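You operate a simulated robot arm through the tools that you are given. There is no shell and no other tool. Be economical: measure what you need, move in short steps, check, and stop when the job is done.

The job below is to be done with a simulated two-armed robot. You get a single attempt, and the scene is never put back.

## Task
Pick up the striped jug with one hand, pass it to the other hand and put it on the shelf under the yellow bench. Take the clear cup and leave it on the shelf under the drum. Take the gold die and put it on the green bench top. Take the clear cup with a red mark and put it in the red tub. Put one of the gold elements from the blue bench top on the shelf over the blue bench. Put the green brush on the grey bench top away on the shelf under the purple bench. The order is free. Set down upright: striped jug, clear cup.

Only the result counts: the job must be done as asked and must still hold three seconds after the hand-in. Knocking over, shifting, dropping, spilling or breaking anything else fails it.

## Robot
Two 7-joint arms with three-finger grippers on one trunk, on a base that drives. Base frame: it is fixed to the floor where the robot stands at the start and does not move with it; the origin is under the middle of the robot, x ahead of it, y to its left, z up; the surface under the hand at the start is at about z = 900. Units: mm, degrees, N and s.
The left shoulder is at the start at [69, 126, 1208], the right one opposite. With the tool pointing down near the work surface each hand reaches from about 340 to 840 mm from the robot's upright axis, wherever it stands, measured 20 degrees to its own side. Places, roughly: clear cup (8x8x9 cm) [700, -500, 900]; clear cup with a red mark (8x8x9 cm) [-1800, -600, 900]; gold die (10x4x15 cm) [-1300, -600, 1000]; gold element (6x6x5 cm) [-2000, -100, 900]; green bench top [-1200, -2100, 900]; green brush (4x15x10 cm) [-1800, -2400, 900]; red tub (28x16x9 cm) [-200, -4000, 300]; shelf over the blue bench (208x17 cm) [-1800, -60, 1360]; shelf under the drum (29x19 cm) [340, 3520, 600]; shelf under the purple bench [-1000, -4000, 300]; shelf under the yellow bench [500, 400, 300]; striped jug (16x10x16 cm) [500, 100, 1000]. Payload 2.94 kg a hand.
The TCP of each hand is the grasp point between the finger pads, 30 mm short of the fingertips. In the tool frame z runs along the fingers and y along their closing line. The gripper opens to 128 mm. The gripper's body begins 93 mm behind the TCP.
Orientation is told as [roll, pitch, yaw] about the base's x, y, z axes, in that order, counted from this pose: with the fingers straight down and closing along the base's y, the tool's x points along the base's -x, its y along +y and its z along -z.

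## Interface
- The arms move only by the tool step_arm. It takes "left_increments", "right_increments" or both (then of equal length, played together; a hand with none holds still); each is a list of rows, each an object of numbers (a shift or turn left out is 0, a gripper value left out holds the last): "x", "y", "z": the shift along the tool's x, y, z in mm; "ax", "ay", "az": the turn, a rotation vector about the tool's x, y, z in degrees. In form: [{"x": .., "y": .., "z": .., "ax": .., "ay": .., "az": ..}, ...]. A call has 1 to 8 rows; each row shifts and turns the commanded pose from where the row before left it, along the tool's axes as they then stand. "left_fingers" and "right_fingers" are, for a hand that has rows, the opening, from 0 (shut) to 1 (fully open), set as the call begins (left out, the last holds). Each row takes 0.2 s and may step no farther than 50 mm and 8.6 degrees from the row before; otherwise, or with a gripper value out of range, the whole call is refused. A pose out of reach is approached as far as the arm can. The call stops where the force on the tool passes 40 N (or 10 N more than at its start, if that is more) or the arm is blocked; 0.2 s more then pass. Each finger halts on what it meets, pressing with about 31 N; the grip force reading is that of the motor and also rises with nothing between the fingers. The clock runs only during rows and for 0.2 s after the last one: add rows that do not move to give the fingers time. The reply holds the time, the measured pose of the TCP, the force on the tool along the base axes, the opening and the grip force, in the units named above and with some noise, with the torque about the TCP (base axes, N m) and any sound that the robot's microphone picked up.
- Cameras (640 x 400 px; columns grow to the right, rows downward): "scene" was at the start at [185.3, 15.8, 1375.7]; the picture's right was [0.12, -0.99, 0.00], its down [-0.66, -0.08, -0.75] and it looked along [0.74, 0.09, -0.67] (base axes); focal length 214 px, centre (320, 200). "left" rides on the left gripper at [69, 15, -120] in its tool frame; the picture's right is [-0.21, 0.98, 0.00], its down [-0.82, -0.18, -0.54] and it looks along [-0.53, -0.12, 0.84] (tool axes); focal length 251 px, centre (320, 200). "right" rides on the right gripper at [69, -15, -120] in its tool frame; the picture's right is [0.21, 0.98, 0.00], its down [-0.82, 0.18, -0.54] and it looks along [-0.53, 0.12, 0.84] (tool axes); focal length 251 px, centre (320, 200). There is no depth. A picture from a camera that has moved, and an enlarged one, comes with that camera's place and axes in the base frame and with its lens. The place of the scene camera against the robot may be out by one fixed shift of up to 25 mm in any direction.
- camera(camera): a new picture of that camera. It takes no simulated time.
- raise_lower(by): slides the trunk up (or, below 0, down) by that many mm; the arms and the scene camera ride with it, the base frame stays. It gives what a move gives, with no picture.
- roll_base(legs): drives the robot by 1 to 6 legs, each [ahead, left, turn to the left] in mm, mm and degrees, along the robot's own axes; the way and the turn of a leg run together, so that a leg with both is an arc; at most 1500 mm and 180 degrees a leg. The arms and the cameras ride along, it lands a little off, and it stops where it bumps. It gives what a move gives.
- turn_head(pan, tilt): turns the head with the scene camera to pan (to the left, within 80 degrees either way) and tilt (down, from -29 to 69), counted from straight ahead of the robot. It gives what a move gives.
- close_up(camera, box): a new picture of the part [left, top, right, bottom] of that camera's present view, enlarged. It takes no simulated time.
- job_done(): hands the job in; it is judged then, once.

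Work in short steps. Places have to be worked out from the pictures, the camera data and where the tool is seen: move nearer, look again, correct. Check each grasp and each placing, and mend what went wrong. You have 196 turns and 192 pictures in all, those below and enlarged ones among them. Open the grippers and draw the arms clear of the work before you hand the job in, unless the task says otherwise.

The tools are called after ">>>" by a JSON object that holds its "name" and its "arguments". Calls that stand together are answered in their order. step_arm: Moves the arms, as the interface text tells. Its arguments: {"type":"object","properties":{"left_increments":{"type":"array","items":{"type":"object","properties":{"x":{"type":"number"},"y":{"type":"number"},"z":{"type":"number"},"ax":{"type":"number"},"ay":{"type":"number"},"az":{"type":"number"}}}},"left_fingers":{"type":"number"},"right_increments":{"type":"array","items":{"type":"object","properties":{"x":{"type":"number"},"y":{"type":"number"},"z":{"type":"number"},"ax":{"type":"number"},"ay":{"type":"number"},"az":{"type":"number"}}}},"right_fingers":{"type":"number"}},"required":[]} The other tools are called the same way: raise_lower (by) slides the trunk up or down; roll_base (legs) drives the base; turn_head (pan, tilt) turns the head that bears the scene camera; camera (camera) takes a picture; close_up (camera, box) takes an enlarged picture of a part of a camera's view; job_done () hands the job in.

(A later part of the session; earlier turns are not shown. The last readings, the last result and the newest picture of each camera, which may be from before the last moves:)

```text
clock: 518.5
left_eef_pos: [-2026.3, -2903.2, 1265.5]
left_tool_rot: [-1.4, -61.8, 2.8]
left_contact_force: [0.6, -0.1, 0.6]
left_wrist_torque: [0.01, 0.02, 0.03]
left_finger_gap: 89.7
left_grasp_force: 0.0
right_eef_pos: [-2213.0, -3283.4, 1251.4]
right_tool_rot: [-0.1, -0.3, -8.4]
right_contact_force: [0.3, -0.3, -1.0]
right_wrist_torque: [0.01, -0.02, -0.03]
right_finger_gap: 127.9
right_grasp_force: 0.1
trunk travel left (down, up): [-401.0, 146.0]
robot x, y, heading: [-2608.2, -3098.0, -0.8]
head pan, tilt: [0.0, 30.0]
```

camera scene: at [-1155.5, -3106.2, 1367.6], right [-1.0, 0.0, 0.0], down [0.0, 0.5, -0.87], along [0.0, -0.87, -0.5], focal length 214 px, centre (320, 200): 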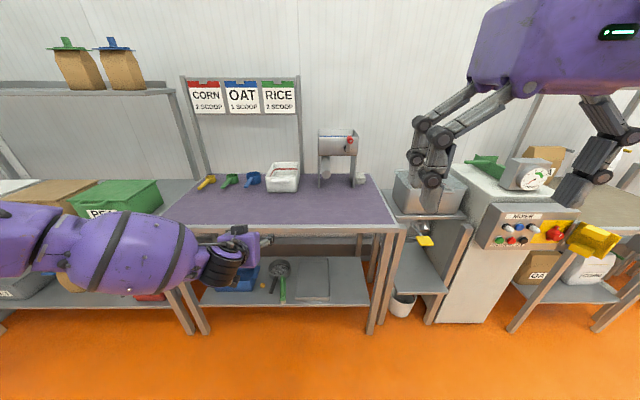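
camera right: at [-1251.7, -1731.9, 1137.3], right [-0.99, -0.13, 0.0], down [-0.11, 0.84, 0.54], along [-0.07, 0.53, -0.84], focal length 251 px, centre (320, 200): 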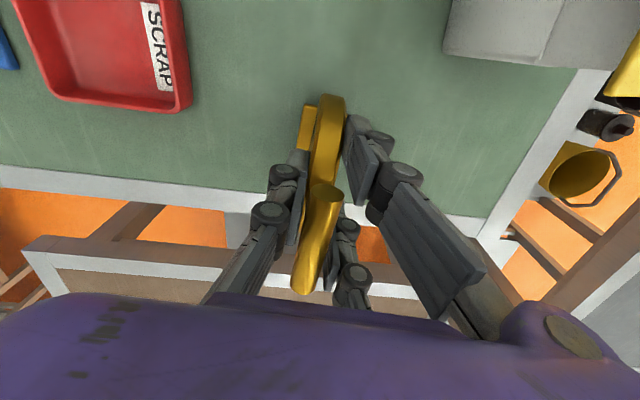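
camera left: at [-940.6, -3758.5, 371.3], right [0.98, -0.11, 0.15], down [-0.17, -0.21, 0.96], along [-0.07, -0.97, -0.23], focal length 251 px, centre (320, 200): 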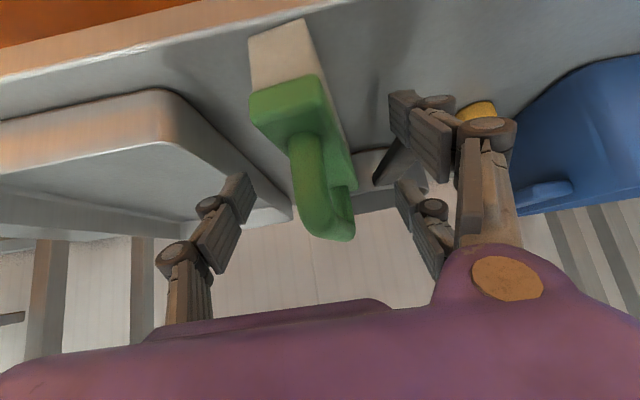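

The brush sits on the shelf beside the pan. Now I drive north along the west aisle to the blue bench and look.

>>> {"name": "roll_base", "arguments": {"legs": [[-110, 1250, 1], [0, 1100, 0]]}}

>>> {"name": "turn_head", "arguments": {"pan": 8, "tilt": 25}}

>>> {"name": "camera", "arguments": {"camera": "scene"}}

```text
clock: 539.2
left_eef_pos: [-2120.8, -546.4, 1265.2]
left_tool_rot: [-1.4, -61.8, 3.1]
left_contact_force: [0.2, 0.2, 1.0]
left_wrist_torque: [-0.01, 0.0, -0.01]
left_finger_gap: 89.6
left_grasp_force: 0.0
right_eef_pos: [-2304.5, -925.3, 1251.0]
right_tool_rot: [-0.2, -0.2, -8.0]
right_contact_force: [-0.2, 0.5, -0.7]
right_wrist_torque: [0.01, 0.04, 0.01]
right_finger_gap: 128.2
right_grasp_force: 0.1
trunk travel left (down, up): [-401.0, 146.0]
robot x, y, heading: [-2700.1, -747.2, -0.6]
head pan, tilt: [0.0, 30.0]
```

```text
clock: 539.9
left_eef_pos: [-2119.8, -546.0, 1265.4]
left_tool_rot: [-1.4, -61.8, 3.1]
left_contact_force: [-0.8, 0.1, 0.4]
left_wrist_torque: [0.02, -0.04, -0.01]
left_finger_gap: 89.8
left_grasp_force: 0.0
right_eef_pos: [-2305.4, -926.9, 1250.7]
right_tool_rot: [-0.2, -0.3, -8.0]
right_contact_force: [-0.8, 0.6, 0.6]
right_wrist_torque: [0.01, 0.0, 0.03]
right_finger_gap: 127.9
right_grasp_force: 0.0
trunk travel left (down, up): [-401.0, 146.0]
robot x, y, heading: [-2700.5, -742.6, -0.4]
head pan, tilt: [8.0, 25.0]
```

```text
41 pictures are left
camera scene: at [-2499.5, -727.1, 1375.6], right [0.13, -0.99, 0.0], down [-0.42, -0.06, -0.91], along [0.9, 0.12, -0.42], focal length 214 px, centre (320, 200)
```

scene: 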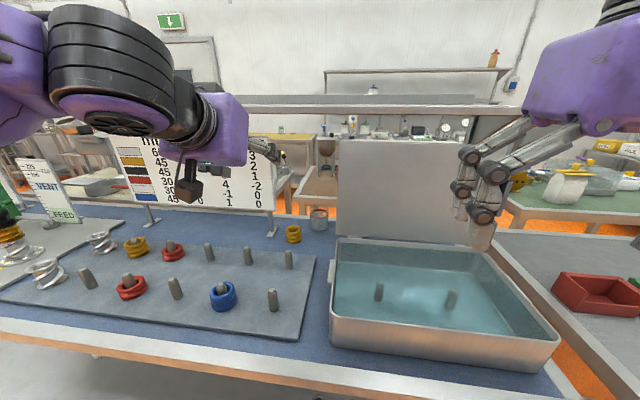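

I see the cup at (−1747,−618) and a free-standing gold element at (−1857,−545), with a water tank to its right. I straighten the left hand to vertical, move the base in, and lower to look.

>>> {"name": "step_arm", "arguments": {"left_increments": [{"ay": 8}, {"ay": 8}, {"ay": 8}, {"ay": 8}, {"ay": 8}, {"ay": 8}, {"ay": 8}, {"ay": 6}], "left_fingers": 0.7}}

>>> {"name": "roll_base", "arguments": {"legs": [[170, 0, 0]]}}

>>> {"name": "step_arm", "arguments": {"left_increments": [{"z": 45}, {"z": 45}, {"z": 45}, {"z": 45}, {"z": 20}, {}]}}

>>> {"name": "camera", "arguments": {"camera": "left"}}

```text
clock: 541.7
left_eef_pos: [-2117.8, -542.2, 1265.9]
left_tool_rot: [-0.7, -0.2, 1.9]
left_contact_force: [-0.2, 0.1, -0.4]
left_wrist_torque: [-0.03, -0.01, -0.02]
left_finger_gap: 89.5
left_grasp_force: 0.1
left hand out of reach, approached as far as the arm can: row 8
right_eef_pos: [-2303.8, -926.0, 1250.5]
right_tool_rot: [-0.2, -0.1, -8.0]
right_contact_force: [0.2, 1.0, -0.4]
right_wrist_torque: [-0.05, 0.02, 0.01]
right_finger_gap: 128.1
right_grasp_force: 0.1
trunk travel left (down, up): [-401.0, 146.0]
robot x, y, heading: [-2700.8, -742.4, -0.6]
head pan, tilt: [8.0, 25.0]
```

```text
clock: 543.2
left_eef_pos: [-1955.9, -543.0, 1265.6]
left_tool_rot: [-0.3, 0.3, 2.0]
left_contact_force: [-0.2, 0.3, -0.8]
left_wrist_torque: [-0.03, 0.05, 0.02]
left_finger_gap: 89.8
left_grasp_force: 0.1
right_eef_pos: [-2136.6, -926.7, 1250.3]
right_tool_rot: [-0.1, -0.1, -7.9]
right_contact_force: [0.4, 0.2, -0.7]
right_wrist_torque: [-0.03, 0.01, -0.03]
right_finger_gap: 128.0
right_grasp_force: 0.0
trunk travel left (down, up): [-401.0, 146.0]
robot x, y, heading: [-2534.6, -744.4, -0.4]
head pan, tilt: [8.0, 25.0]
stopped in leg 1: the force on the tool passed its limit at 72 N (the readings are from after the stop); the commanded pose is now the measured one
```

```text
clock: 543.7
left_eef_pos: [-1956.6, -544.7, 1245.6]
left_tool_rot: [-1.4, -2.1, 1.9]
left_contact_force: [-3.6, -0.1, 6.5]
left_wrist_torque: [0.11, -0.35, 0.02]
left_finger_gap: 89.8
left_grasp_force: 0.1
right_eef_pos: [-2140.5, -926.9, 1252.5]
right_tool_rot: [-0.1, -0.2, -7.9]
right_contact_force: [1.6, -0.1, -0.7]
right_wrist_torque: [-0.02, 0.02, 0.0]
right_finger_gap: 128.2
right_grasp_force: 0.1
trunk travel left (down, up): [-401.0, 146.0]
robot x, y, heading: [-2535.3, -743.4, -0.2]
head pan, tilt: [8.0, 25.0]
stopped in row 2 (left hand): the force on the tool passed its limit at 124 N (the readings are from after the stop); the commanded pose is now the measured one
```

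```text
40 pictures are left
camera left: at [-2030.2, -530.5, 1360.3], right [0.18, 0.98, -0.02], down [0.81, -0.14, 0.57], along [0.56, -0.12, -0.82], focal length 251 px, centre (320, 200)
```

left: 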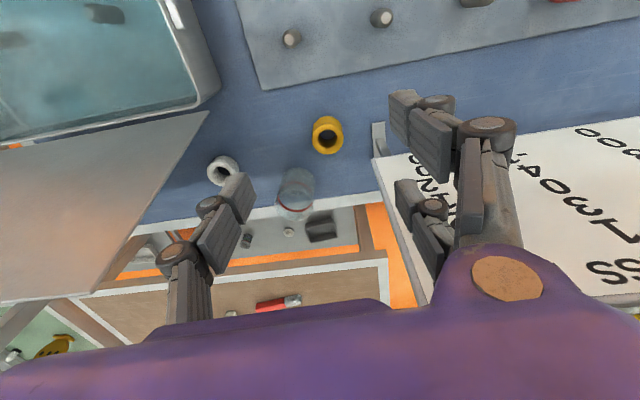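

The wrist touched the overhead shelf edge while still too high. I back off 90 mm, lower the hand below shelf height, then re-enter.

>>> {"name": "roll_base", "arguments": {"legs": [[-90, 0, 0]]}}

>>> {"name": "step_arm", "arguments": {"left_increments": [{"z": 40, "ay": 2}, {"z": 45, "ax": 1}, {"z": 45}, {"z": 45}, {"z": 20}, {}]}}

>>> {"name": "camera", "arguments": {"camera": "left"}}

>>> {"name": "camera", "arguments": {"camera": "scene"}}

```text
clock: 544.4
left_eef_pos: [-1959.2, -544.8, 1246.4]
left_tool_rot: [-1.6, -2.8, 2.3]
left_contact_force: [-0.7, -0.2, -0.6]
left_wrist_torque: [-0.01, -0.03, 0.0]
left_finger_gap: 89.5
left_grasp_force: 0.0
right_eef_pos: [-2146.3, -926.4, 1251.6]
right_tool_rot: [-0.2, -0.1, -7.9]
right_contact_force: [-0.7, -0.7, -0.9]
right_wrist_torque: [0.0, -0.02, 0.0]
right_finger_gap: 127.9
right_grasp_force: 0.0
trunk travel left (down, up): [-401.0, 146.0]
robot x, y, heading: [-2543.7, -743.7, -0.3]
head pan, tilt: [8.0, 25.0]
stopped in leg 1: the force on the tool passed its limit at 57 N (the readings are from after the stop); the commanded pose is now the measured one
```

```text
clock: 544.7
left_eef_pos: [-1956.0, -545.6, 1243.9]
left_tool_rot: [-2.2, -3.7, 2.3]
left_contact_force: [-9.0, -0.1, 14.8]
left_wrist_torque: [0.19, -1.55, 0.24]
left_finger_gap: 89.6
left_grasp_force: 0.1
right_eef_pos: [-2146.5, -926.6, 1250.7]
right_tool_rot: [0.0, -0.1, -7.9]
right_contact_force: [0.0, -0.8, -0.1]
right_wrist_torque: [-0.01, 0.08, 0.0]
right_finger_gap: 128.3
right_grasp_force: 0.0
trunk travel left (down, up): [-401.0, 146.0]
robot x, y, heading: [-2538.9, -743.6, -0.2]
head pan, tilt: [8.0, 25.0]
stopped in row 1 (left hand): the force on the tool passed its limit at 66 N (the readings are from after the stop); the commanded pose is now the measured one
```

```text
39 pictures are left
camera left: at [-2033.5, -530.0, 1357.0], right [0.18, 0.98, -0.03], down [0.79, -0.13, 0.6], along [0.59, -0.13, -0.8], focal length 251 px, centre (320, 200)
```

left: 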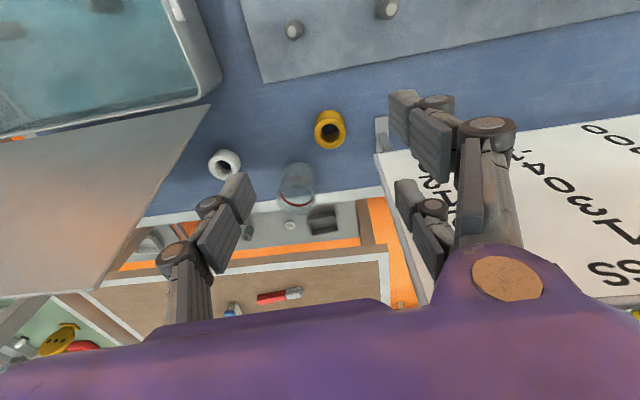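

```text
38 pictures are left
camera scene: at [-2342.0, -727.7, 1375.9], right [0.13, -0.99, 0.0], down [-0.42, -0.06, -0.91], along [0.9, 0.12, -0.42], focal length 214 px, centre (320, 200)
```

scene: 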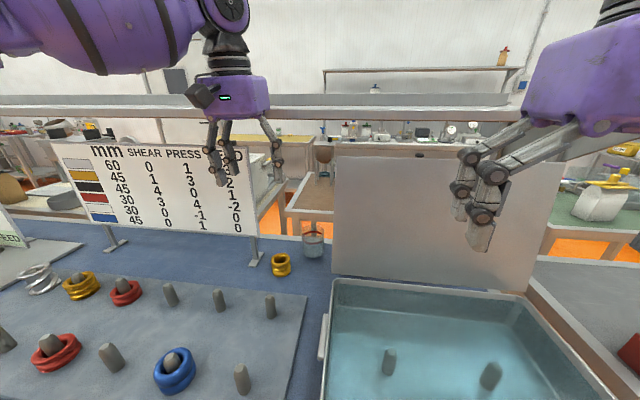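

The gripper body seems to rest on the shelf edge. I lift the hand straight up first, then back off.

>>> {"name": "step_arm", "arguments": {"left_increments": [{"z": -15}, {"z": -30}, {"z": -40}, {"z": -40}, {}]}}

>>> {"name": "roll_base", "arguments": {"legs": [[-120, 0, 0]]}}

>>> {"name": "close_up", "arguments": {"camera": "scene", "box": [60, 0, 360, 200]}}

```text
clock: 545.9
left_eef_pos: [-1982.9, -524.5, 1352.2]
left_tool_rot: [-2.3, -3.6, 2.2]
left_contact_force: [0.6, 0.1, -0.4]
left_wrist_torque: [-0.01, 0.04, 0.01]
left_finger_gap: 89.6
left_grasp_force: 0.1
left hand out of reach, approached as far as the arm can: row 3, 4
right_eef_pos: [-2145.1, -926.4, 1250.4]
right_tool_rot: [-0.1, 0.0, -7.8]
right_contact_force: [0.1, -0.8, 0.6]
right_wrist_torque: [0.01, 0.04, 0.01]
right_finger_gap: 128.3
right_grasp_force: 0.0
trunk travel left (down, up): [-401.0, 146.0]
robot x, y, heading: [-2542.8, -746.2, -0.4]
head pan, tilt: [8.0, 25.0]
```

```text
clock: 547.2
left_eef_pos: [-2102.5, -523.0, 1351.3]
left_tool_rot: [-2.3, -3.6, 2.3]
left_contact_force: [-0.1, -0.5, 0.1]
left_wrist_torque: [0.0, 0.02, 0.01]
left_finger_gap: 89.3
left_grasp_force: 0.1
right_eef_pos: [-2264.4, -925.0, 1251.5]
right_tool_rot: [-0.1, 0.0, -8.0]
right_contact_force: [-0.8, 0.3, 0.5]
right_wrist_torque: [0.01, -0.03, 0.0]
right_finger_gap: 127.8
right_grasp_force: 0.2
trunk travel left (down, up): [-401.0, 146.0]
robot x, y, heading: [-2659.5, -742.5, -0.2]
head pan, tilt: [8.0, 25.0]
```

```text
2.00 times, centred on (210, 100) of scene
camera zoom: at [-2459.1, -726.8, 1375.4], right [0.13, -0.99, 0.0], down [-0.42, -0.06, -0.91], along [0.9, 0.12, -0.42], focal length 429 px, centre (540, 400)
```

zoom: 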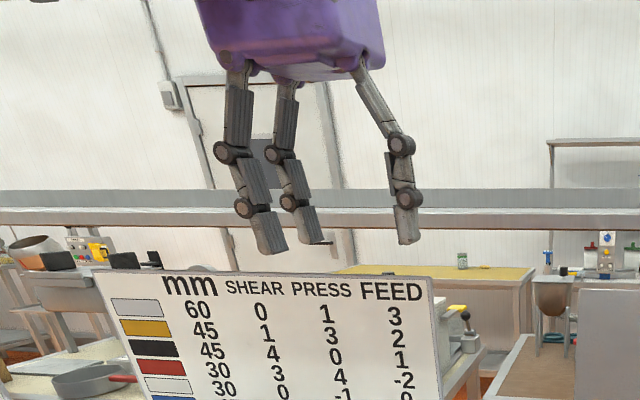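

Free. Now I lower the hand in the clear to z≈1040 and then re-enter beneath the shelf.

>>> {"name": "step_arm", "arguments": {"left_increments": [{"z": 40, "ay": 3.5}, {"z": 45, "ax": 2.2}, {"z": 45}, {"z": 45}, {"z": 45}, {"z": 45}, {"z": 45}, {}]}}

>>> {"name": "roll_base", "arguments": {"legs": [[135, 0, 0]]}}

>>> {"name": "camera", "arguments": {"camera": "left"}}

```text
clock: 549.0
left_eef_pos: [-2100.1, -544.3, 1043.8]
left_tool_rot: [-4.5, -0.3, 2.1]
left_contact_force: [0.7, -0.1, -0.4]
left_wrist_torque: [0.02, 0.0, -0.01]
left_finger_gap: 89.6
left_grasp_force: 0.0
right_eef_pos: [-2265.6, -924.1, 1249.7]
right_tool_rot: [0.0, 0.0, -7.9]
right_contact_force: [1.1, 0.0, 0.8]
right_wrist_torque: [0.0, -0.01, -0.04]
right_finger_gap: 128.1
right_grasp_force: 0.0
trunk travel left (down, up): [-401.0, 146.0]
robot x, y, heading: [-2664.0, -743.5, -0.2]
head pan, tilt: [8.0, 25.0]
```

```text
clock: 550.3
left_eef_pos: [-1967.5, -544.4, 1044.7]
left_tool_rot: [-4.5, -0.3, 2.0]
left_contact_force: [-0.1, 0.9, 0.2]
left_wrist_torque: [0.0, -0.01, 0.02]
left_finger_gap: 89.5
left_grasp_force: 0.1
right_eef_pos: [-2133.6, -925.9, 1250.5]
right_tool_rot: [-0.1, -0.1, -7.8]
right_contact_force: [0.5, -0.8, 0.1]
right_wrist_torque: [-0.03, -0.01, -0.01]
right_finger_gap: 128.2
right_grasp_force: 0.1
trunk travel left (down, up): [-401.0, 146.0]
robot x, y, heading: [-2530.3, -746.3, -0.3]
head pan, tilt: [8.0, 25.0]
```

```text
36 pictures are left
camera left: at [-2037.4, -523.4, 1161.1], right [0.18, 0.98, -0.08], down [0.82, -0.11, 0.56], along [0.54, -0.16, -0.83], focal length 251 px, centre (320, 200)
```

left: 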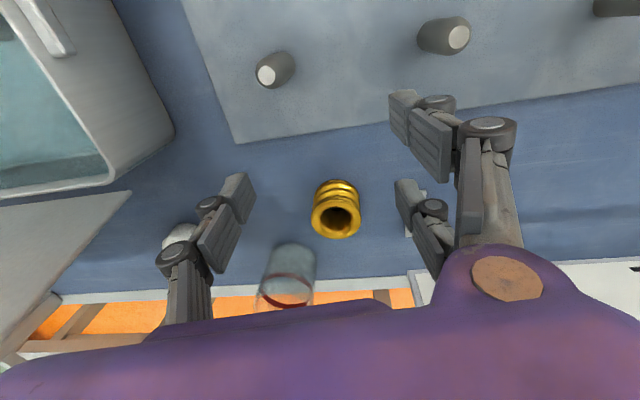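

The gold element is at (−1873,−552). I fix the roll, move over it and go down.

>>> {"name": "step_arm", "arguments": {"left_increments": [{"ax": -4.5}, {"x": -32, "y": -4}, {"x": -32, "y": -4}, {"x": -30, "y": -3}, {"z": 35}, {"z": 25}, {}]}}

>>> {"name": "camera", "arguments": {"camera": "left"}}

```text
clock: 551.9
left_eef_pos: [-1915.0, -549.9, 984.6]
left_tool_rot: [0.0, -0.2, 2.0]
left_contact_force: [-0.2, -0.7, 0.5]
left_wrist_torque: [-0.04, 0.04, -0.03]
left_finger_gap: 89.5
left_grasp_force: 0.0
left hand out of reach, approached as far as the arm can: row 3, 4
right_eef_pos: [-2131.6, -926.0, 1251.5]
right_tool_rot: [0.0, -0.1, -7.9]
right_contact_force: [-0.6, -0.2, 0.0]
right_wrist_torque: [-0.02, -0.01, 0.02]
right_finger_gap: 128.0
right_grasp_force: 0.0
trunk travel left (down, up): [-401.0, 146.0]
robot x, y, heading: [-2529.3, -747.0, -0.3]
head pan, tilt: [8.0, 25.0]
```

```text
35 pictures are left
camera left: at [-1983.5, -537.8, 1101.8], right [0.18, 0.98, 0.0], down [0.83, -0.15, 0.54], along [0.53, -0.1, -0.84], focal length 251 px, centre (320, 200)
```

left: 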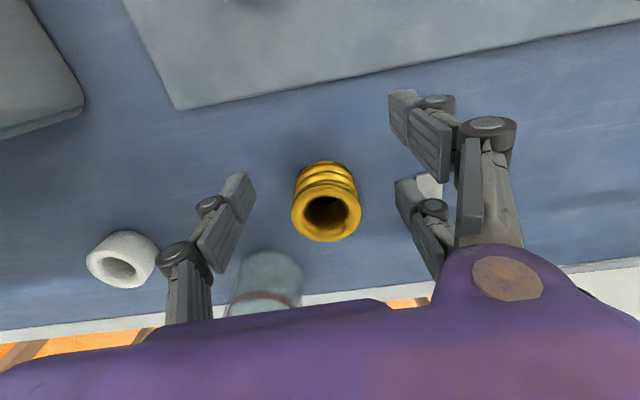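

The arm stops 42 mm short, so I use the base for the rest, then descend and check.

>>> {"name": "roll_base", "arguments": {"legs": [[42, 0, 0]]}}

>>> {"name": "step_arm", "arguments": {"left_increments": [{"y": -3, "z": 25}, {"z": 24}, {}]}}

>>> {"name": "camera", "arguments": {"camera": "left"}}

```text
clock: 552.9
left_eef_pos: [-1878.7, -551.0, 981.8]
left_tool_rot: [0.0, 0.9, 2.5]
left_contact_force: [0.8, 0.5, -0.1]
left_wrist_torque: [0.04, 0.04, -0.04]
left_finger_gap: 89.7
left_grasp_force: 0.1
right_eef_pos: [-2090.7, -926.9, 1251.3]
right_tool_rot: [-0.1, 0.1, -8.0]
right_contact_force: [1.4, 0.0, -0.7]
right_wrist_torque: [0.02, 0.01, 0.0]
right_finger_gap: 128.2
right_grasp_force: 0.0
trunk travel left (down, up): [-401.0, 146.0]
robot x, y, heading: [-2489.8, -747.7, -0.1]
head pan, tilt: [8.0, 25.0]
stopped in leg 1: the force on the tool passed its limit at 82 N (the readings are from after the stop); the commanded pose is now the measured one
```

```text
clock: 553.7
left_eef_pos: [-1878.4, -546.2, 960.8]
left_tool_rot: [-0.2, 0.6, 2.5]
left_contact_force: [-2.2, -14.7, 10.5]
left_wrist_torque: [1.09, -0.38, -0.37]
left_finger_gap: 83.0
left_grasp_force: 0.2
left hand out of reach, approached as far as the arm can: row 1, 2
right_eef_pos: [-2094.0, -928.9, 1250.8]
right_tool_rot: [0.1, -0.1, -7.9]
right_contact_force: [0.1, -0.4, 0.1]
right_wrist_torque: [-0.02, 0.0, -0.02]
right_finger_gap: 128.1
right_grasp_force: 0.0
trunk travel left (down, up): [-401.0, 146.0]
robot x, y, heading: [-2487.5, -745.7, -0.4]
head pan, tilt: [8.0, 25.0]
```

```text
34 pictures are left
camera left: at [-1946.1, -533.6, 1079.9], right [0.17, 0.98, 0.0], down [0.83, -0.15, 0.53], along [0.52, -0.1, -0.85], focal length 251 px, centre (320, 200)
```

left: 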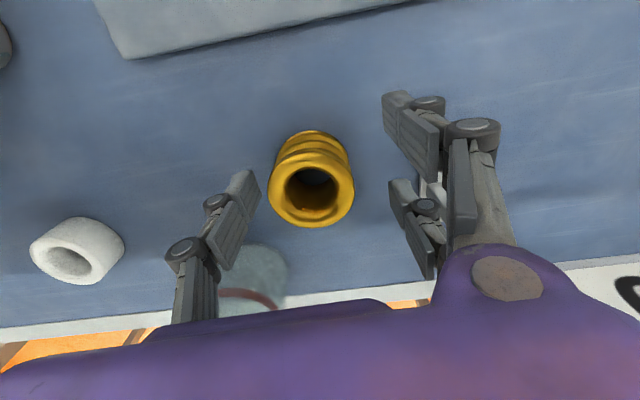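

The right-hand finger pair presses on the sign's leg. I narrow the opening to 72 mm and shift 5 mm away from it before going further.

>>> {"name": "step_arm", "arguments": {"left_increments": [{"y": -2}, {"y": -3}, {}], "left_fingers": 0.57}}

>>> {"name": "close_up", "arguments": {"camera": "scene", "box": [100, 80, 380, 300]}}

```text
clock: 554.5
left_eef_pos: [-1877.4, -540.9, 959.5]
left_tool_rot: [0.0, 0.7, 2.8]
left_contact_force: [-1.9, 1.1, -0.4]
left_wrist_torque: [-0.05, -0.07, 0.14]
left_finger_gap: 73.1
left_grasp_force: 0.1
left hand out of reach, approached as far as the arm can: row 2
right_eef_pos: [-2094.2, -925.7, 1250.1]
right_tool_rot: [-0.2, 0.1, -7.9]
right_contact_force: [0.5, 0.3, 1.1]
right_wrist_torque: [0.0, 0.04, 0.02]
right_finger_gap: 128.1
right_grasp_force: 0.0
trunk travel left (down, up): [-401.0, 146.0]
robot x, y, heading: [-2493.2, -749.9, -0.4]
head pan, tilt: [8.0, 25.0]
```

```text
1.82 times, centred on (240, 190) of scene
camera zoom: at [-2288.8, -727.3, 1375.6], right [0.13, -0.99, 0.0], down [-0.42, -0.06, -0.91], along [0.9, 0.12, -0.42], focal length 390 px, centre (466, 218)
```

zoom: 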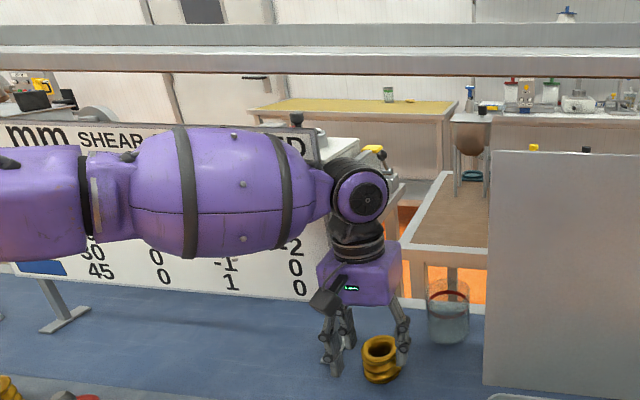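

The hand is free of force now. I use the base for a 10 mm sideways shift and the trunk for the last 26 mm down.

>>> {"name": "roll_base", "arguments": {"legs": [[0, -11, 0]]}}

>>> {"name": "raise_lower", "arguments": {"by": -25}}

>>> {"name": "camera", "arguments": {"camera": "left"}}

```text
clock: 555.2
left_eef_pos: [-1877.4, -550.8, 958.0]
left_tool_rot: [-0.1, 0.7, 2.7]
left_contact_force: [-0.1, 0.7, -0.6]
left_wrist_torque: [-0.05, 0.0, 0.0]
left_finger_gap: 73.1
left_grasp_force: 0.0
right_eef_pos: [-2092.4, -934.2, 1251.4]
right_tool_rot: [-0.1, 0.0, -7.9]
right_contact_force: [0.0, -0.1, 0.6]
right_wrist_torque: [-0.02, 0.04, 0.0]
right_finger_gap: 128.0
right_grasp_force: 0.1
trunk travel left (down, up): [-401.0, 146.0]
robot x, y, heading: [-2496.5, -755.5, -0.5]
head pan, tilt: [8.0, 25.0]
```

```text
clock: 556.0
left_eef_pos: [-1877.8, -551.2, 934.6]
left_tool_rot: [0.0, 0.7, 2.7]
left_contact_force: [0.4, 0.1, 0.7]
left_wrist_torque: [-0.01, 0.01, 0.02]
left_finger_gap: 73.1
left_grasp_force: 0.0
right_eef_pos: [-2094.0, -936.4, 1226.6]
right_tool_rot: [-0.1, -0.1, -7.8]
right_contact_force: [0.0, 0.3, -0.1]
right_wrist_torque: [0.01, -0.01, 0.02]
right_finger_gap: 127.9
right_grasp_force: 0.1
trunk travel left (down, up): [-376.0, 171.0]
robot x, y, heading: [-2491.1, -754.7, -0.1]
head pan, tilt: [8.0, 25.0]
```

```text
32 pictures are left
camera left: at [-1946.1, -541.3, 1053.6], right [0.17, 0.99, 0.0], down [0.84, -0.14, 0.53], along [0.52, -0.09, -0.85], focal length 251 px, centre (320, 200)
```

left: 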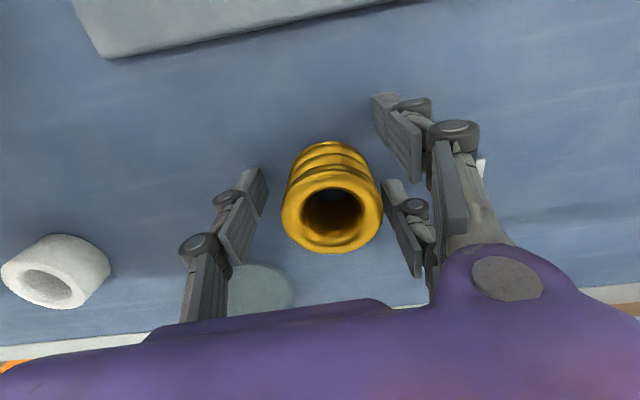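

The gold element is between the fingers. I close, lift with the trunk, and back out from under the shelf.

>>> {"name": "step_arm", "arguments": {"left_increments": [{}, {}, {}, {}], "left_fingers": 0}}

>>> {"name": "raise_lower", "arguments": {"by": 60}}

>>> {"name": "roll_base", "arguments": {"legs": [[-230, 0, 0]]}}

>>> {"name": "camera", "arguments": {"camera": "left"}}

```text
clock: 557.0
left_eef_pos: [-1878.2, -552.9, 933.8]
left_tool_rot: [0.0, 0.7, 2.8]
left_contact_force: [-0.4, 2.6, 3.3]
left_wrist_torque: [0.16, 0.08, -0.01]
left_finger_gap: 51.6
left_grasp_force: 31.1
right_eef_pos: [-2092.6, -936.7, 1225.6]
right_tool_rot: [-0.1, 0.0, -7.8]
right_contact_force: [0.3, 0.5, -0.2]
right_wrist_torque: [-0.01, -0.02, -0.02]
right_finger_gap: 128.2
right_grasp_force: 0.0
trunk travel left (down, up): [-376.0, 171.0]
robot x, y, heading: [-2493.8, -752.9, -0.3]
head pan, tilt: [8.0, 25.0]
```

```text
clock: 558.0
left_eef_pos: [-1873.9, -550.6, 1023.9]
left_tool_rot: [-0.2, -2.2, 2.7]
left_contact_force: [-0.5, -0.2, -3.5]
left_wrist_torque: [0.0, 0.05, 0.0]
left_finger_gap: 51.8
left_grasp_force: 31.3
right_eef_pos: [-2093.0, -935.0, 1285.8]
right_tool_rot: [-0.1, 0.2, -7.9]
right_contact_force: [0.4, 0.9, 0.3]
right_wrist_torque: [-0.02, 0.02, 0.0]
right_finger_gap: 127.8
right_grasp_force: 0.1
trunk travel left (down, up): [-436.0, 111.0]
robot x, y, heading: [-2492.7, -755.5, -0.3]
head pan, tilt: [8.0, 25.0]
```

```text
clock: 559.7
left_eef_pos: [-2105.1, -550.2, 1023.5]
left_tool_rot: [-0.2, -2.3, 2.7]
left_contact_force: [-0.2, 0.1, -2.7]
left_wrist_torque: [0.02, 0.04, -0.03]
left_finger_gap: 51.8
left_grasp_force: 31.2
right_eef_pos: [-2322.5, -935.3, 1284.6]
right_tool_rot: [-0.1, 0.1, -8.0]
right_contact_force: [0.6, 0.1, 1.0]
right_wrist_torque: [0.0, -0.02, -0.03]
right_finger_gap: 127.7
right_grasp_force: 0.0
trunk travel left (down, up): [-436.0, 111.0]
robot x, y, heading: [-2721.2, -753.2, -0.3]
head pan, tilt: [8.0, 25.0]
```

```text
31 pictures are left
camera left: at [-2178.3, -540.3, 1139.2], right [0.17, 0.99, 0.01], down [0.81, -0.14, 0.57], along [0.57, -0.09, -0.82], focal length 251 px, centre (320, 200)
```

left: 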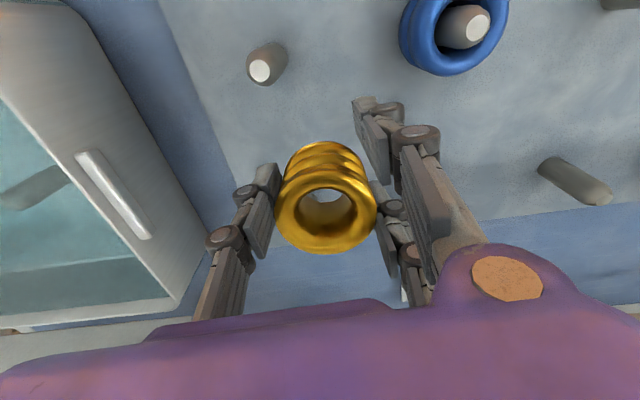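

Gold element held (52 mm). I raise the trunk fully and the arm to about z=1440, correcting the small tilt.

>>> {"name": "raise_lower", "arguments": {"by": 110}}

>>> {"name": "step_arm", "arguments": {"left_increments": [{"z": -42, "ay": 2.2}, {"z": -44}, {"z": -44}, {"z": -44}, {"z": -44}, {"z": -44}, {"z": -44}, {}]}}

>>> {"name": "turn_head", "arguments": {"pan": 15, "tilt": 10}}

>>> {"name": "camera", "arguments": {"camera": "scene"}}

```text
clock: 561.1
left_eef_pos: [-2131.4, -549.5, 1324.1]
left_tool_rot: [-1.3, -20.5, 3.0]
left_contact_force: [0.3, 0.7, -3.2]
left_wrist_torque: [0.02, 0.06, 0.0]
left_finger_gap: 51.8
left_grasp_force: 31.0
right_eef_pos: [-2322.9, -933.9, 1392.8]
right_tool_rot: [-0.1, 0.2, -7.8]
right_contact_force: [0.5, 0.0, 0.0]
right_wrist_torque: [-0.03, 0.02, 0.01]
right_finger_gap: 128.0
right_grasp_force: 0.1
trunk travel left (down, up): [-546.0, 1.0]
robot x, y, heading: [-2720.2, -757.6, -0.4]
head pan, tilt: [8.0, 25.0]
```

```text
clock: 562.9
left_eef_pos: [-2246.4, -508.6, 1586.7]
left_tool_rot: [-1.3, -18.5, 3.0]
left_contact_force: [0.2, 0.4, -3.1]
left_wrist_torque: [0.0, 0.07, 0.01]
left_finger_gap: 51.6
left_grasp_force: 30.5
left hand out of reach, approached as far as the arm can: row 4, 5, 6, 7
right_eef_pos: [-2321.0, -935.0, 1394.4]
right_tool_rot: [-0.2, 0.2, -7.9]
right_contact_force: [-0.1, 0.4, 0.4]
right_wrist_torque: [-0.02, 0.04, -0.02]
right_finger_gap: 127.8
right_grasp_force: 0.1
trunk travel left (down, up): [-546.0, 1.0]
robot x, y, heading: [-2722.3, -755.5, -0.4]
head pan, tilt: [8.0, 25.0]
```

```text
clock: 563.7
left_eef_pos: [-2247.9, -509.2, 1586.0]
left_tool_rot: [-1.3, -18.6, 3.0]
left_contact_force: [0.2, -0.1, -3.1]
left_wrist_torque: [-0.01, 0.05, -0.03]
left_finger_gap: 51.6
left_grasp_force: 30.8
right_eef_pos: [-2322.8, -934.4, 1395.3]
right_tool_rot: [-0.1, 0.0, -7.8]
right_contact_force: [0.5, -0.3, -0.6]
right_wrist_torque: [-0.02, 0.03, -0.03]
right_finger_gap: 128.0
right_grasp_force: 0.0
trunk travel left (down, up): [-546.0, 1.0]
robot x, y, heading: [-2724.6, -752.5, -0.4]
head pan, tilt: [15.0, 10.0]
```

```text
30 pictures are left
camera scene: at [-2627.7, -724.9, 1562.2], right [0.25, -0.97, 0.0], down [-0.17, -0.04, -0.98], along [0.95, 0.25, -0.17], focal length 214 px, centre (320, 200)
```

scene: 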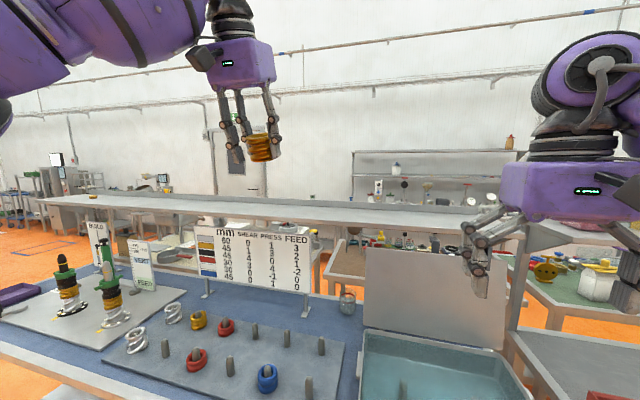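

The arm rose higher than expected and pitched −18°. The shelf top is visible and empty here (x≈−1905 to −1722). I level the hand and bring it lower and forward.

>>> {"name": "step_arm", "arguments": {"left_increments": [{"ay": 6, "z": 20}, {"ay": 6, "z": 20}, {"ay": 6.6, "z": 20}, {"x": -30, "z": 20}, {"x": -35, "z": 20}, {"x": -40, "z": 10}, {"x": -40}, {"x": -30}]}}

```text
clock: 565.5
left_eef_pos: [-2200.6, -451.1, 1433.2]
left_tool_rot: [-1.2, 0.1, 2.6]
left_contact_force: [0.5, -0.1, -2.3]
left_wrist_torque: [0.0, 0.07, 0.0]
left_finger_gap: 51.6
left_grasp_force: 31.1
left hand out of reach, approached as far as the arm can: row 1, 2, 3, 4, 5, 6, 7, 8
right_eef_pos: [-2323.2, -936.3, 1396.0]
right_tool_rot: [-0.1, 0.0, -7.9]
right_contact_force: [0.5, -0.2, 0.6]
right_wrist_torque: [0.01, 0.01, 0.04]
right_finger_gap: 128.1
right_grasp_force: 0.0
trunk travel left (down, up): [-546.0, 1.0]
robot x, y, heading: [-2722.2, -755.0, -0.6]
head pan, tilt: [15.0, 10.0]
```

Level but not reaching far enough forward. A 25° forward pitch buys about 100 mm, and the element will settle flat from that tilt. I apply it and extend.

>>> {"name": "step_arm", "arguments": {"left_increments": [{"ay": -8.4}, {"ay": -8.3}, {"ay": -8.3}, {"x": -27, "z": 12.6}, {"x": -27, "z": 12.6}, {"x": -27, "z": 12.6}, {"x": -27, "z": 12.6}, {"x": -27, "z": 12.6}]}}

```text
clock: 567.3
left_eef_pos: [-2086.9, -443.2, 1431.2]
left_tool_rot: [-1.3, -25.0, 3.2]
left_contact_force: [-0.8, -0.1, -2.3]
left_wrist_torque: [0.0, 0.02, -0.01]
left_finger_gap: 51.2
left_grasp_force: 30.7
left hand out of reach, approached as far as the arm can: row 7, 8
right_eef_pos: [-2323.5, -935.0, 1395.6]
right_tool_rot: [-0.2, 0.1, -7.9]
right_contact_force: [-0.7, -0.2, -0.2]
right_wrist_torque: [0.0, -0.03, 0.01]
right_finger_gap: 128.0
right_grasp_force: 0.1
trunk travel left (down, up): [-546.0, 1.0]
robot x, y, heading: [-2723.3, -758.4, -0.5]
head pan, tilt: [15.0, 10.0]
```

Now at x'=636. I raise 12 mm for clearance and drive in 232 mm, bringing the element over the shelf at x≈−1855.

>>> {"name": "step_arm", "arguments": {"left_increments": [{"x": -5, "z": -11}, {}]}}

>>> {"name": "roll_base", "arguments": {"legs": [[232, 0, 0]]}}

>>> {"name": "camera", "arguments": {"camera": "left"}}

>>> {"name": "camera", "arguments": {"camera": "scene"}}

```text
clock: 567.9
left_eef_pos: [-2090.7, -438.1, 1441.7]
left_tool_rot: [-1.3, -25.0, 3.2]
left_contact_force: [-0.3, 0.9, -2.3]
left_wrist_torque: [0.0, 0.04, -0.02]
left_finger_gap: 51.3
left_grasp_force: 31.1
left hand out of reach, approached as far as the arm can: row 1
right_eef_pos: [-2323.7, -935.1, 1395.6]
right_tool_rot: [-0.2, 0.0, -8.0]
right_contact_force: [0.4, -0.2, 0.4]
right_wrist_torque: [0.01, -0.03, 0.0]
right_finger_gap: 128.2
right_grasp_force: 0.1
trunk travel left (down, up): [-546.0, 1.0]
robot x, y, heading: [-2718.6, -753.2, -0.3]
head pan, tilt: [15.0, 10.0]
```

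```text
clock: 569.6
left_eef_pos: [-1865.6, -439.0, 1443.6]
left_tool_rot: [-1.5, -25.2, 3.3]
left_contact_force: [-0.1, -0.5, -2.5]
left_wrist_torque: [-0.02, 0.04, -0.03]
left_finger_gap: 51.3
left_grasp_force: 30.5
right_eef_pos: [-2096.9, -936.5, 1397.5]
right_tool_rot: [-0.1, -0.1, -7.9]
right_contact_force: [-0.4, 0.0, -0.6]
right_wrist_torque: [-0.01, -0.07, -0.02]
right_finger_gap: 128.2
right_grasp_force: 0.0
trunk travel left (down, up): [-546.0, 1.0]
robot x, y, heading: [-2494.7, -755.5, -0.1]
head pan, tilt: [15.0, 10.0]
```

```text
29 pictures are left
camera left: at [-1978.3, -428.8, 1520.4], right [0.15, 0.99, 0.07], down [0.52, -0.14, 0.84], along [0.84, -0.09, -0.53], focal length 251 px, centre (320, 200)
```

left: 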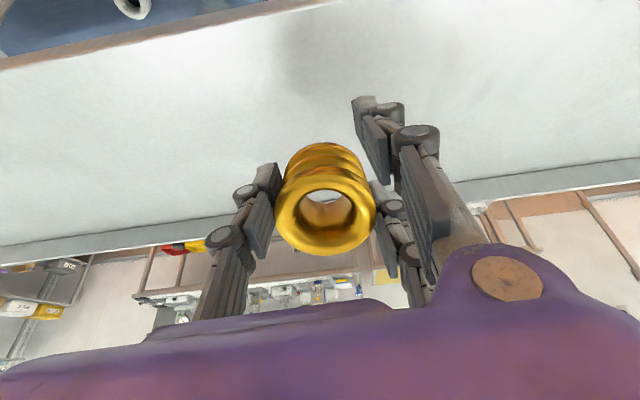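

```text
28 pictures are left
camera scene: at [-2402.4, -726.4, 1562.7], right [0.25, -0.97, 0.0], down [-0.17, -0.04, -0.98], along [0.95, 0.25, -0.17], focal length 214 px, centre (320, 200)
```

scene: 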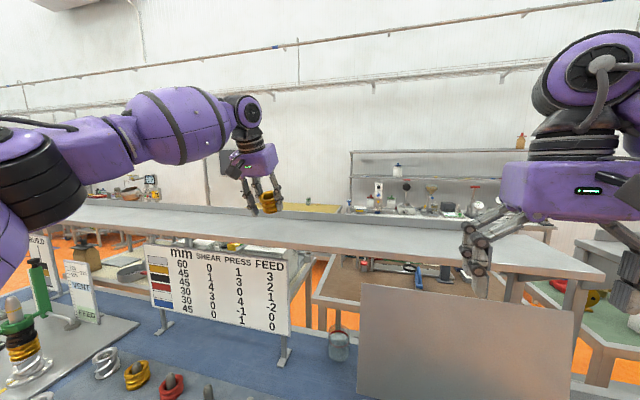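

The element is over the middle of the shelf (front edge x≈−1912, back −1720). I lower in small steps.

>>> {"name": "step_arm", "arguments": {"left_increments": [{"x": 4.2, "z": 9}, {"x": 4.2, "z": 9}, {"x": 2.5, "z": 5.5}, {}]}}

>>> {"name": "step_arm", "arguments": {"left_increments": [{"x": 1.7, "z": 3.7}, {"x": 1.7, "z": 3.7}, {}]}}

```text
clock: 570.6
left_eef_pos: [-1862.1, -440.5, 1415.2]
left_tool_rot: [-1.4, -25.0, 3.2]
left_contact_force: [0.0, -0.1, -2.2]
left_wrist_torque: [0.0, 0.04, 0.0]
left_finger_gap: 51.4
left_grasp_force: 30.9
right_eef_pos: [-2096.5, -934.5, 1394.8]
right_tool_rot: [-0.1, 0.0, -7.8]
right_contact_force: [-0.3, 0.2, 0.3]
right_wrist_torque: [0.02, 0.0, -0.01]
right_finger_gap: 127.8
right_grasp_force: 0.1
trunk travel left (down, up): [-546.0, 1.0]
robot x, y, heading: [-2491.8, -754.9, -0.6]
head pan, tilt: [15.0, 10.0]
```

```text
clock: 571.4
left_eef_pos: [-1862.0, -439.5, 1407.1]
left_tool_rot: [-1.3, -25.0, 3.2]
left_contact_force: [0.3, -0.3, -2.9]
left_wrist_torque: [-0.01, 0.04, 0.0]
left_finger_gap: 51.1
left_grasp_force: 30.7
right_eef_pos: [-2094.6, -937.4, 1395.9]
right_tool_rot: [-0.1, -0.1, -8.0]
right_contact_force: [0.3, 0.3, 0.0]
right_wrist_torque: [-0.01, -0.03, 0.0]
right_finger_gap: 128.4
right_grasp_force: 0.0
trunk travel left (down, up): [-546.0, 1.0]
robot x, y, heading: [-2491.8, -754.8, -0.5]
head pan, tilt: [15.0, 10.0]
```

Still free; continuing until contact.

>>> {"name": "step_arm", "arguments": {"left_increments": [{"x": 1.7, "z": 3.7}, {"x": 1.3, "z": 2.7}, {}]}}

>>> {"name": "step_arm", "arguments": {"left_increments": [{"x": 1.3, "z": 2.7}, {"x": 0.8, "z": 1.8}, {}]}}

```text
clock: 572.2
left_eef_pos: [-1860.7, -440.0, 1400.4]
left_tool_rot: [-1.3, -25.0, 3.1]
left_contact_force: [0.0, -0.4, -2.9]
left_wrist_torque: [0.03, 0.03, -0.01]
left_finger_gap: 51.3
left_grasp_force: 30.5
right_eef_pos: [-2095.6, -936.4, 1397.5]
right_tool_rot: [-0.1, 0.0, -7.9]
right_contact_force: [0.3, -0.7, -0.3]
right_wrist_torque: [-0.01, -0.02, -0.01]
right_finger_gap: 128.1
right_grasp_force: 0.1
trunk travel left (down, up): [-546.0, 1.0]
robot x, y, heading: [-2495.4, -759.4, -0.3]
head pan, tilt: [15.0, 10.0]
```

```text
clock: 573.0
left_eef_pos: [-1861.8, -441.0, 1395.1]
left_tool_rot: [-1.4, -25.1, 3.2]
left_contact_force: [1.0, 0.2, -3.3]
left_wrist_torque: [0.02, 0.05, 0.0]
left_finger_gap: 51.4
left_grasp_force: 31.1
right_eef_pos: [-2095.0, -938.0, 1395.7]
right_tool_rot: [-0.1, 0.1, -7.9]
right_contact_force: [-0.2, -1.5, -0.9]
right_wrist_torque: [-0.01, -0.01, 0.02]
right_finger_gap: 128.2
right_grasp_force: 0.0
trunk travel left (down, up): [-546.0, 1.0]
robot x, y, heading: [-2491.4, -754.9, -0.5]
head pan, tilt: [15.0, 10.0]
```

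No contact yet. Continuing a few more mm.

>>> {"name": "step_arm", "arguments": {"left_increments": [{"x": 1.7, "z": 3.7}, {"x": 1.3, "z": 2.7}, {}]}}

>>> {"name": "camera", "arguments": {"camera": "left"}}

```text
clock: 573.8
left_eef_pos: [-1863.8, -439.3, 1392.6]
left_tool_rot: [-1.4, -25.7, 3.2]
left_contact_force: [6.5, 5.2, 22.3]
left_wrist_torque: [0.96, 0.34, -0.24]
left_finger_gap: 51.3
left_grasp_force: 31.4
right_eef_pos: [-2096.6, -936.6, 1397.4]
right_tool_rot: [-0.1, -0.2, -8.0]
right_contact_force: [-0.2, 0.3, 0.4]
right_wrist_torque: [-0.04, 0.0, 0.01]
right_finger_gap: 127.9
right_grasp_force: 0.1
trunk travel left (down, up): [-546.0, 1.0]
robot x, y, heading: [-2491.9, -754.0, -0.5]
head pan, tilt: [15.0, 10.0]
```

```text
27 pictures are left
camera left: at [-1977.3, -429.8, 1469.5], right [0.15, 0.99, 0.07], down [0.51, -0.14, 0.85], along [0.84, -0.09, -0.53], focal length 251 px, centre (320, 200)
```

left: 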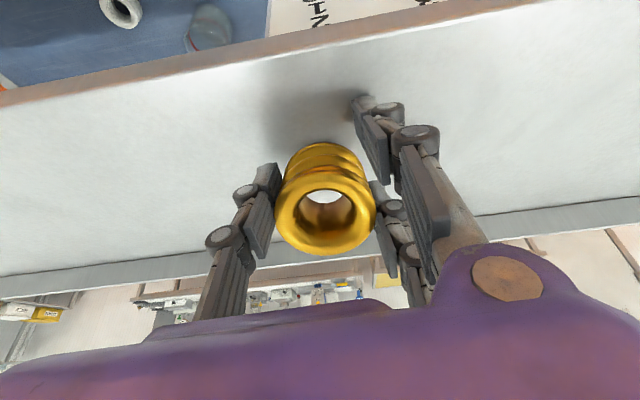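

Contact. I open gently and let it settle.

>>> {"name": "step_arm", "arguments": {"left_increments": [{"z": -1}, {}, {}, {}, {}], "left_fingers": 0.65}}

>>> {"name": "camera", "arguments": {"camera": "left"}}

```text
clock: 575.0
left_eef_pos: [-1863.1, -440.9, 1388.8]
left_tool_rot: [-1.4, -25.0, 3.1]
left_contact_force: [0.0, -0.2, 1.5]
left_wrist_torque: [0.03, 0.05, 0.02]
left_finger_gap: 83.7
left_grasp_force: 0.1
right_eef_pos: [-2095.5, -936.1, 1396.9]
right_tool_rot: [0.0, 0.0, -7.9]
right_contact_force: [0.8, 0.6, -0.2]
right_wrist_torque: [0.0, 0.0, 0.02]
right_finger_gap: 128.1
right_grasp_force: 0.0
trunk travel left (down, up): [-546.0, 1.0]
robot x, y, heading: [-2493.7, -755.1, -0.4]
head pan, tilt: [15.0, 10.0]
```

```text
26 pictures are left
camera left: at [-1976.4, -430.0, 1466.7], right [0.15, 0.99, 0.07], down [0.52, -0.14, 0.84], along [0.84, -0.09, -0.54], focal length 251 px, centre (320, 200)
```

left: 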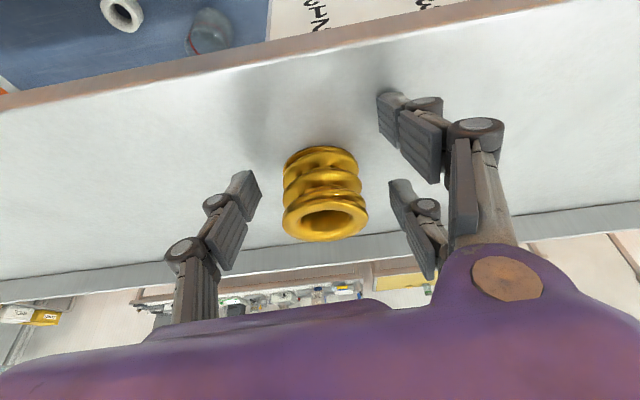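

The gold element stands on the shelf over the blue bench. The last item is the red-marked cup at about (−1760,−630). I withdraw, return the trunk to normal and set the left hand at pitch −45°, low enough to pass under the shelf.

>>> {"name": "step_arm", "arguments": {"left_increments": [{"z": -25}, {"z": -35}, {"z": -30}, {}]}}

>>> {"name": "roll_base", "arguments": {"legs": [[-300, 0, 0]]}}

>>> {"name": "raise_lower", "arguments": {"by": -200}}

>>> {"name": "step_arm", "arguments": {"left_increments": [{"ay": -7}, {"ay": -7}, {"ay": -6}, {"x": 30, "z": 30}, {"x": 30, "z": 30}, {"x": 30, "z": 30}, {"x": 25, "z": 25}, {}], "left_fingers": 0.9}}

>>> {"name": "camera", "arguments": {"camera": "scene"}}

```text
clock: 576.0
left_eef_pos: [-1899.0, -439.6, 1468.8]
left_tool_rot: [-1.5, -24.9, 3.2]
left_contact_force: [0.8, -0.6, -0.1]
left_wrist_torque: [-0.02, 0.02, 0.03]
left_finger_gap: 83.4
left_grasp_force: 0.0
right_eef_pos: [-2094.7, -936.1, 1396.0]
right_tool_rot: [-0.1, 0.1, -8.0]
right_contact_force: [-0.6, 0.1, -1.0]
right_wrist_torque: [-0.01, 0.0, 0.01]
right_finger_gap: 128.0
right_grasp_force: 0.0
trunk travel left (down, up): [-546.0, 1.0]
robot x, y, heading: [-2490.0, -757.0, -0.2]
head pan, tilt: [15.0, 10.0]
```

```text
clock: 578.1
left_eef_pos: [-2199.2, -438.1, 1469.1]
left_tool_rot: [-1.3, -25.0, 3.3]
left_contact_force: [0.3, 0.0, -0.2]
left_wrist_torque: [0.0, 0.04, -0.02]
left_finger_gap: 83.3
left_grasp_force: 0.0
right_eef_pos: [-2394.4, -935.0, 1394.3]
right_tool_rot: [0.0, 0.1, -7.8]
right_contact_force: [0.5, 0.3, -0.7]
right_wrist_torque: [0.03, 0.02, -0.03]
right_finger_gap: 127.7
right_grasp_force: 0.1
trunk travel left (down, up): [-546.0, 1.0]
robot x, y, heading: [-2792.9, -753.1, -0.0]
head pan, tilt: [15.0, 10.0]
```

```text
clock: 580.2
left_eef_pos: [-2201.9, -438.3, 1270.3]
left_tool_rot: [-1.3, -25.1, 3.4]
left_contact_force: [0.3, 0.7, 0.4]
left_wrist_torque: [0.01, -0.01, 0.01]
left_finger_gap: 83.3
left_grasp_force: 0.1
right_eef_pos: [-2395.5, -934.1, 1196.8]
right_tool_rot: [-0.1, -0.1, -7.8]
right_contact_force: [-0.7, -0.1, 0.3]
right_wrist_torque: [-0.01, -0.02, 0.01]
right_finger_gap: 128.1
right_grasp_force: 0.1
trunk travel left (down, up): [-346.0, 201.0]
robot x, y, heading: [-2790.4, -754.2, -0.2]
head pan, tilt: [15.0, 10.0]
```

```text
clock: 582.0
left_eef_pos: [-2201.8, -441.6, 1108.3]
left_tool_rot: [-1.7, -45.0, 3.9]
left_contact_force: [0.1, 0.3, 0.6]
left_wrist_torque: [0.0, -0.02, 0.0]
left_finger_gap: 114.9
left_grasp_force: 0.1
right_eef_pos: [-2396.7, -935.6, 1195.6]
right_tool_rot: [-0.1, 0.0, -7.8]
right_contact_force: [-0.2, -0.2, -0.3]
right_wrist_torque: [0.02, -0.01, 0.01]
right_finger_gap: 128.3
right_grasp_force: 0.1
trunk travel left (down, up): [-346.0, 201.0]
robot x, y, heading: [-2793.2, -748.7, -0.1]
head pan, tilt: [15.0, 10.0]
```

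```text
25 pictures are left
camera scene: at [-2578.3, -725.6, 1344.3], right [0.25, -0.97, 0.0], down [-0.17, -0.04, -0.98], along [0.95, 0.25, -0.17], focal length 214 px, centre (320, 200)
```

scene: 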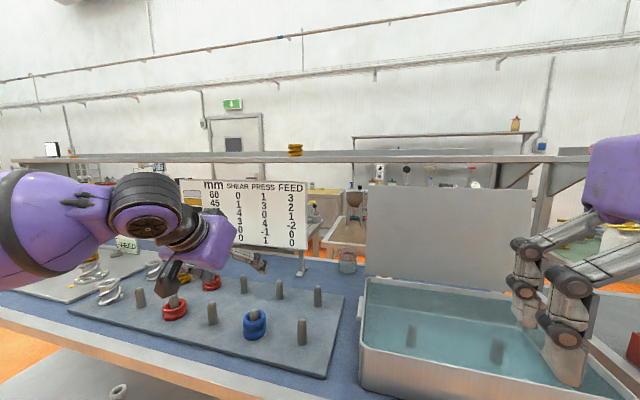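

The gold element is visible on the shelf. I turn −12° so the hand angles past the tank lid's edge, which is at (−1935,−709), and move up to a pre-position.

>>> {"name": "roll_base", "arguments": {"legs": [[0, 0, -12], [100, 0, 0]]}}

>>> {"name": "step_arm", "arguments": {"left_increments": [{"x": 25, "z": 25}, {"x": 25, "z": 25}, {}]}}

>>> {"name": "camera", "arguments": {"camera": "left"}}

```text
clock: 584.0
left_eef_pos: [-2053.4, -594.1, 1108.0]
left_tool_rot: [-1.8, -44.9, -8.2]
left_contact_force: [0.7, 0.0, -0.7]
left_wrist_torque: [-0.04, 0.01, 0.0]
left_finger_gap: 115.1
left_grasp_force: 0.1
right_eef_pos: [-2346.0, -1034.6, 1196.6]
right_tool_rot: [-0.3, -0.1, -20.0]
right_contact_force: [0.7, 0.6, -0.7]
right_wrist_torque: [0.03, 0.03, 0.01]
right_finger_gap: 127.9
right_grasp_force: 0.0
trunk travel left (down, up): [-346.0, 201.0]
robot x, y, heading: [-2699.0, -775.1, -12.6]
head pan, tilt: [15.0, 10.0]
```

```text
clock: 584.8
left_eef_pos: [-2053.9, -595.4, 1037.8]
left_tool_rot: [-1.8, -45.0, -8.2]
left_contact_force: [-0.2, 0.6, -0.4]
left_wrist_torque: [0.0, 0.01, 0.01]
left_finger_gap: 115.2
left_grasp_force: 0.0
right_eef_pos: [-2346.5, -1035.5, 1196.1]
right_tool_rot: [0.0, 0.1, -20.0]
right_contact_force: [0.8, 0.1, 0.6]
right_wrist_torque: [-0.04, -0.05, -0.03]
right_finger_gap: 127.9
right_grasp_force: 0.2
trunk travel left (down, up): [-346.0, 201.0]
robot x, y, heading: [-2699.1, -776.8, -12.2]
head pan, tilt: [15.0, 10.0]
```

```text
24 pictures are left
camera left: at [-2182.1, -558.6, 1072.0], right [0.31, 0.94, 0.13], down [0.17, -0.19, 0.97], along [0.94, -0.28, -0.22], focal length 251 px, centre (320, 200)
```

left: 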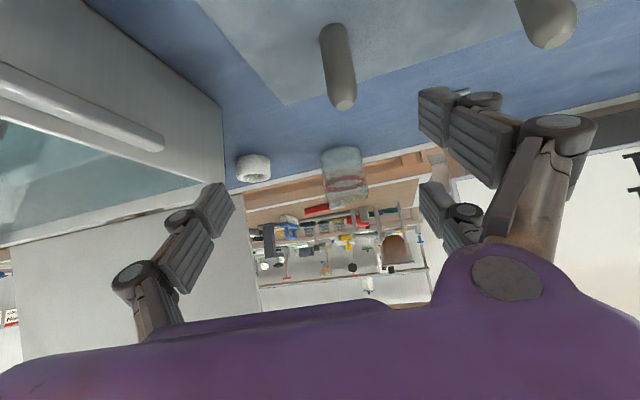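

Cup fix: (−1762,−632). A peg at (−1983,−583) is ~950 tall and I pass well above it. I drive in 185 mm with a 20 mm left shift and look again.

>>> {"name": "roll_base", "arguments": {"legs": [[185, 20, 0]]}}

>>> {"name": "camera", "arguments": {"camera": "left"}}

```text
clock: 586.3
left_eef_pos: [-1869.5, -613.1, 1037.8]
left_tool_rot: [-1.7, -45.1, -8.2]
left_contact_force: [0.7, 0.6, -0.6]
left_wrist_torque: [-0.02, 0.03, -0.02]
left_finger_gap: 115.0
left_grasp_force: 0.0
right_eef_pos: [-2163.6, -1054.0, 1195.1]
right_tool_rot: [0.0, 0.0, -20.1]
right_contact_force: [0.1, -0.5, -0.5]
right_wrist_torque: [-0.05, -0.02, -0.02]
right_finger_gap: 127.9
right_grasp_force: 0.0
trunk travel left (down, up): [-346.0, 201.0]
robot x, y, heading: [-2515.0, -797.3, -12.4]
head pan, tilt: [15.0, 10.0]
```

```text
23 pictures are left
camera left: at [-1998.5, -578.2, 1072.1], right [0.31, 0.94, 0.13], down [0.17, -0.19, 0.97], along [0.94, -0.28, -0.22], focal length 251 px, centre (320, 200)
```

left: 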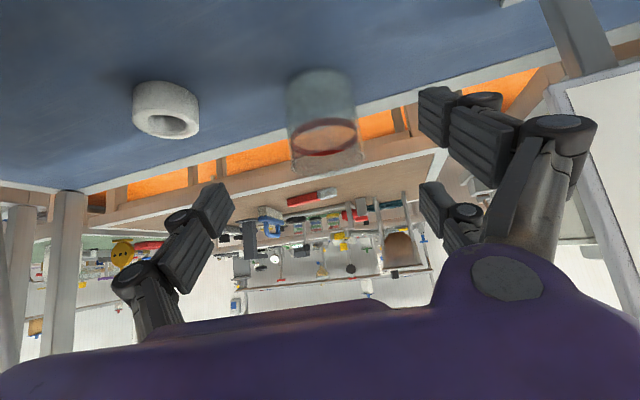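

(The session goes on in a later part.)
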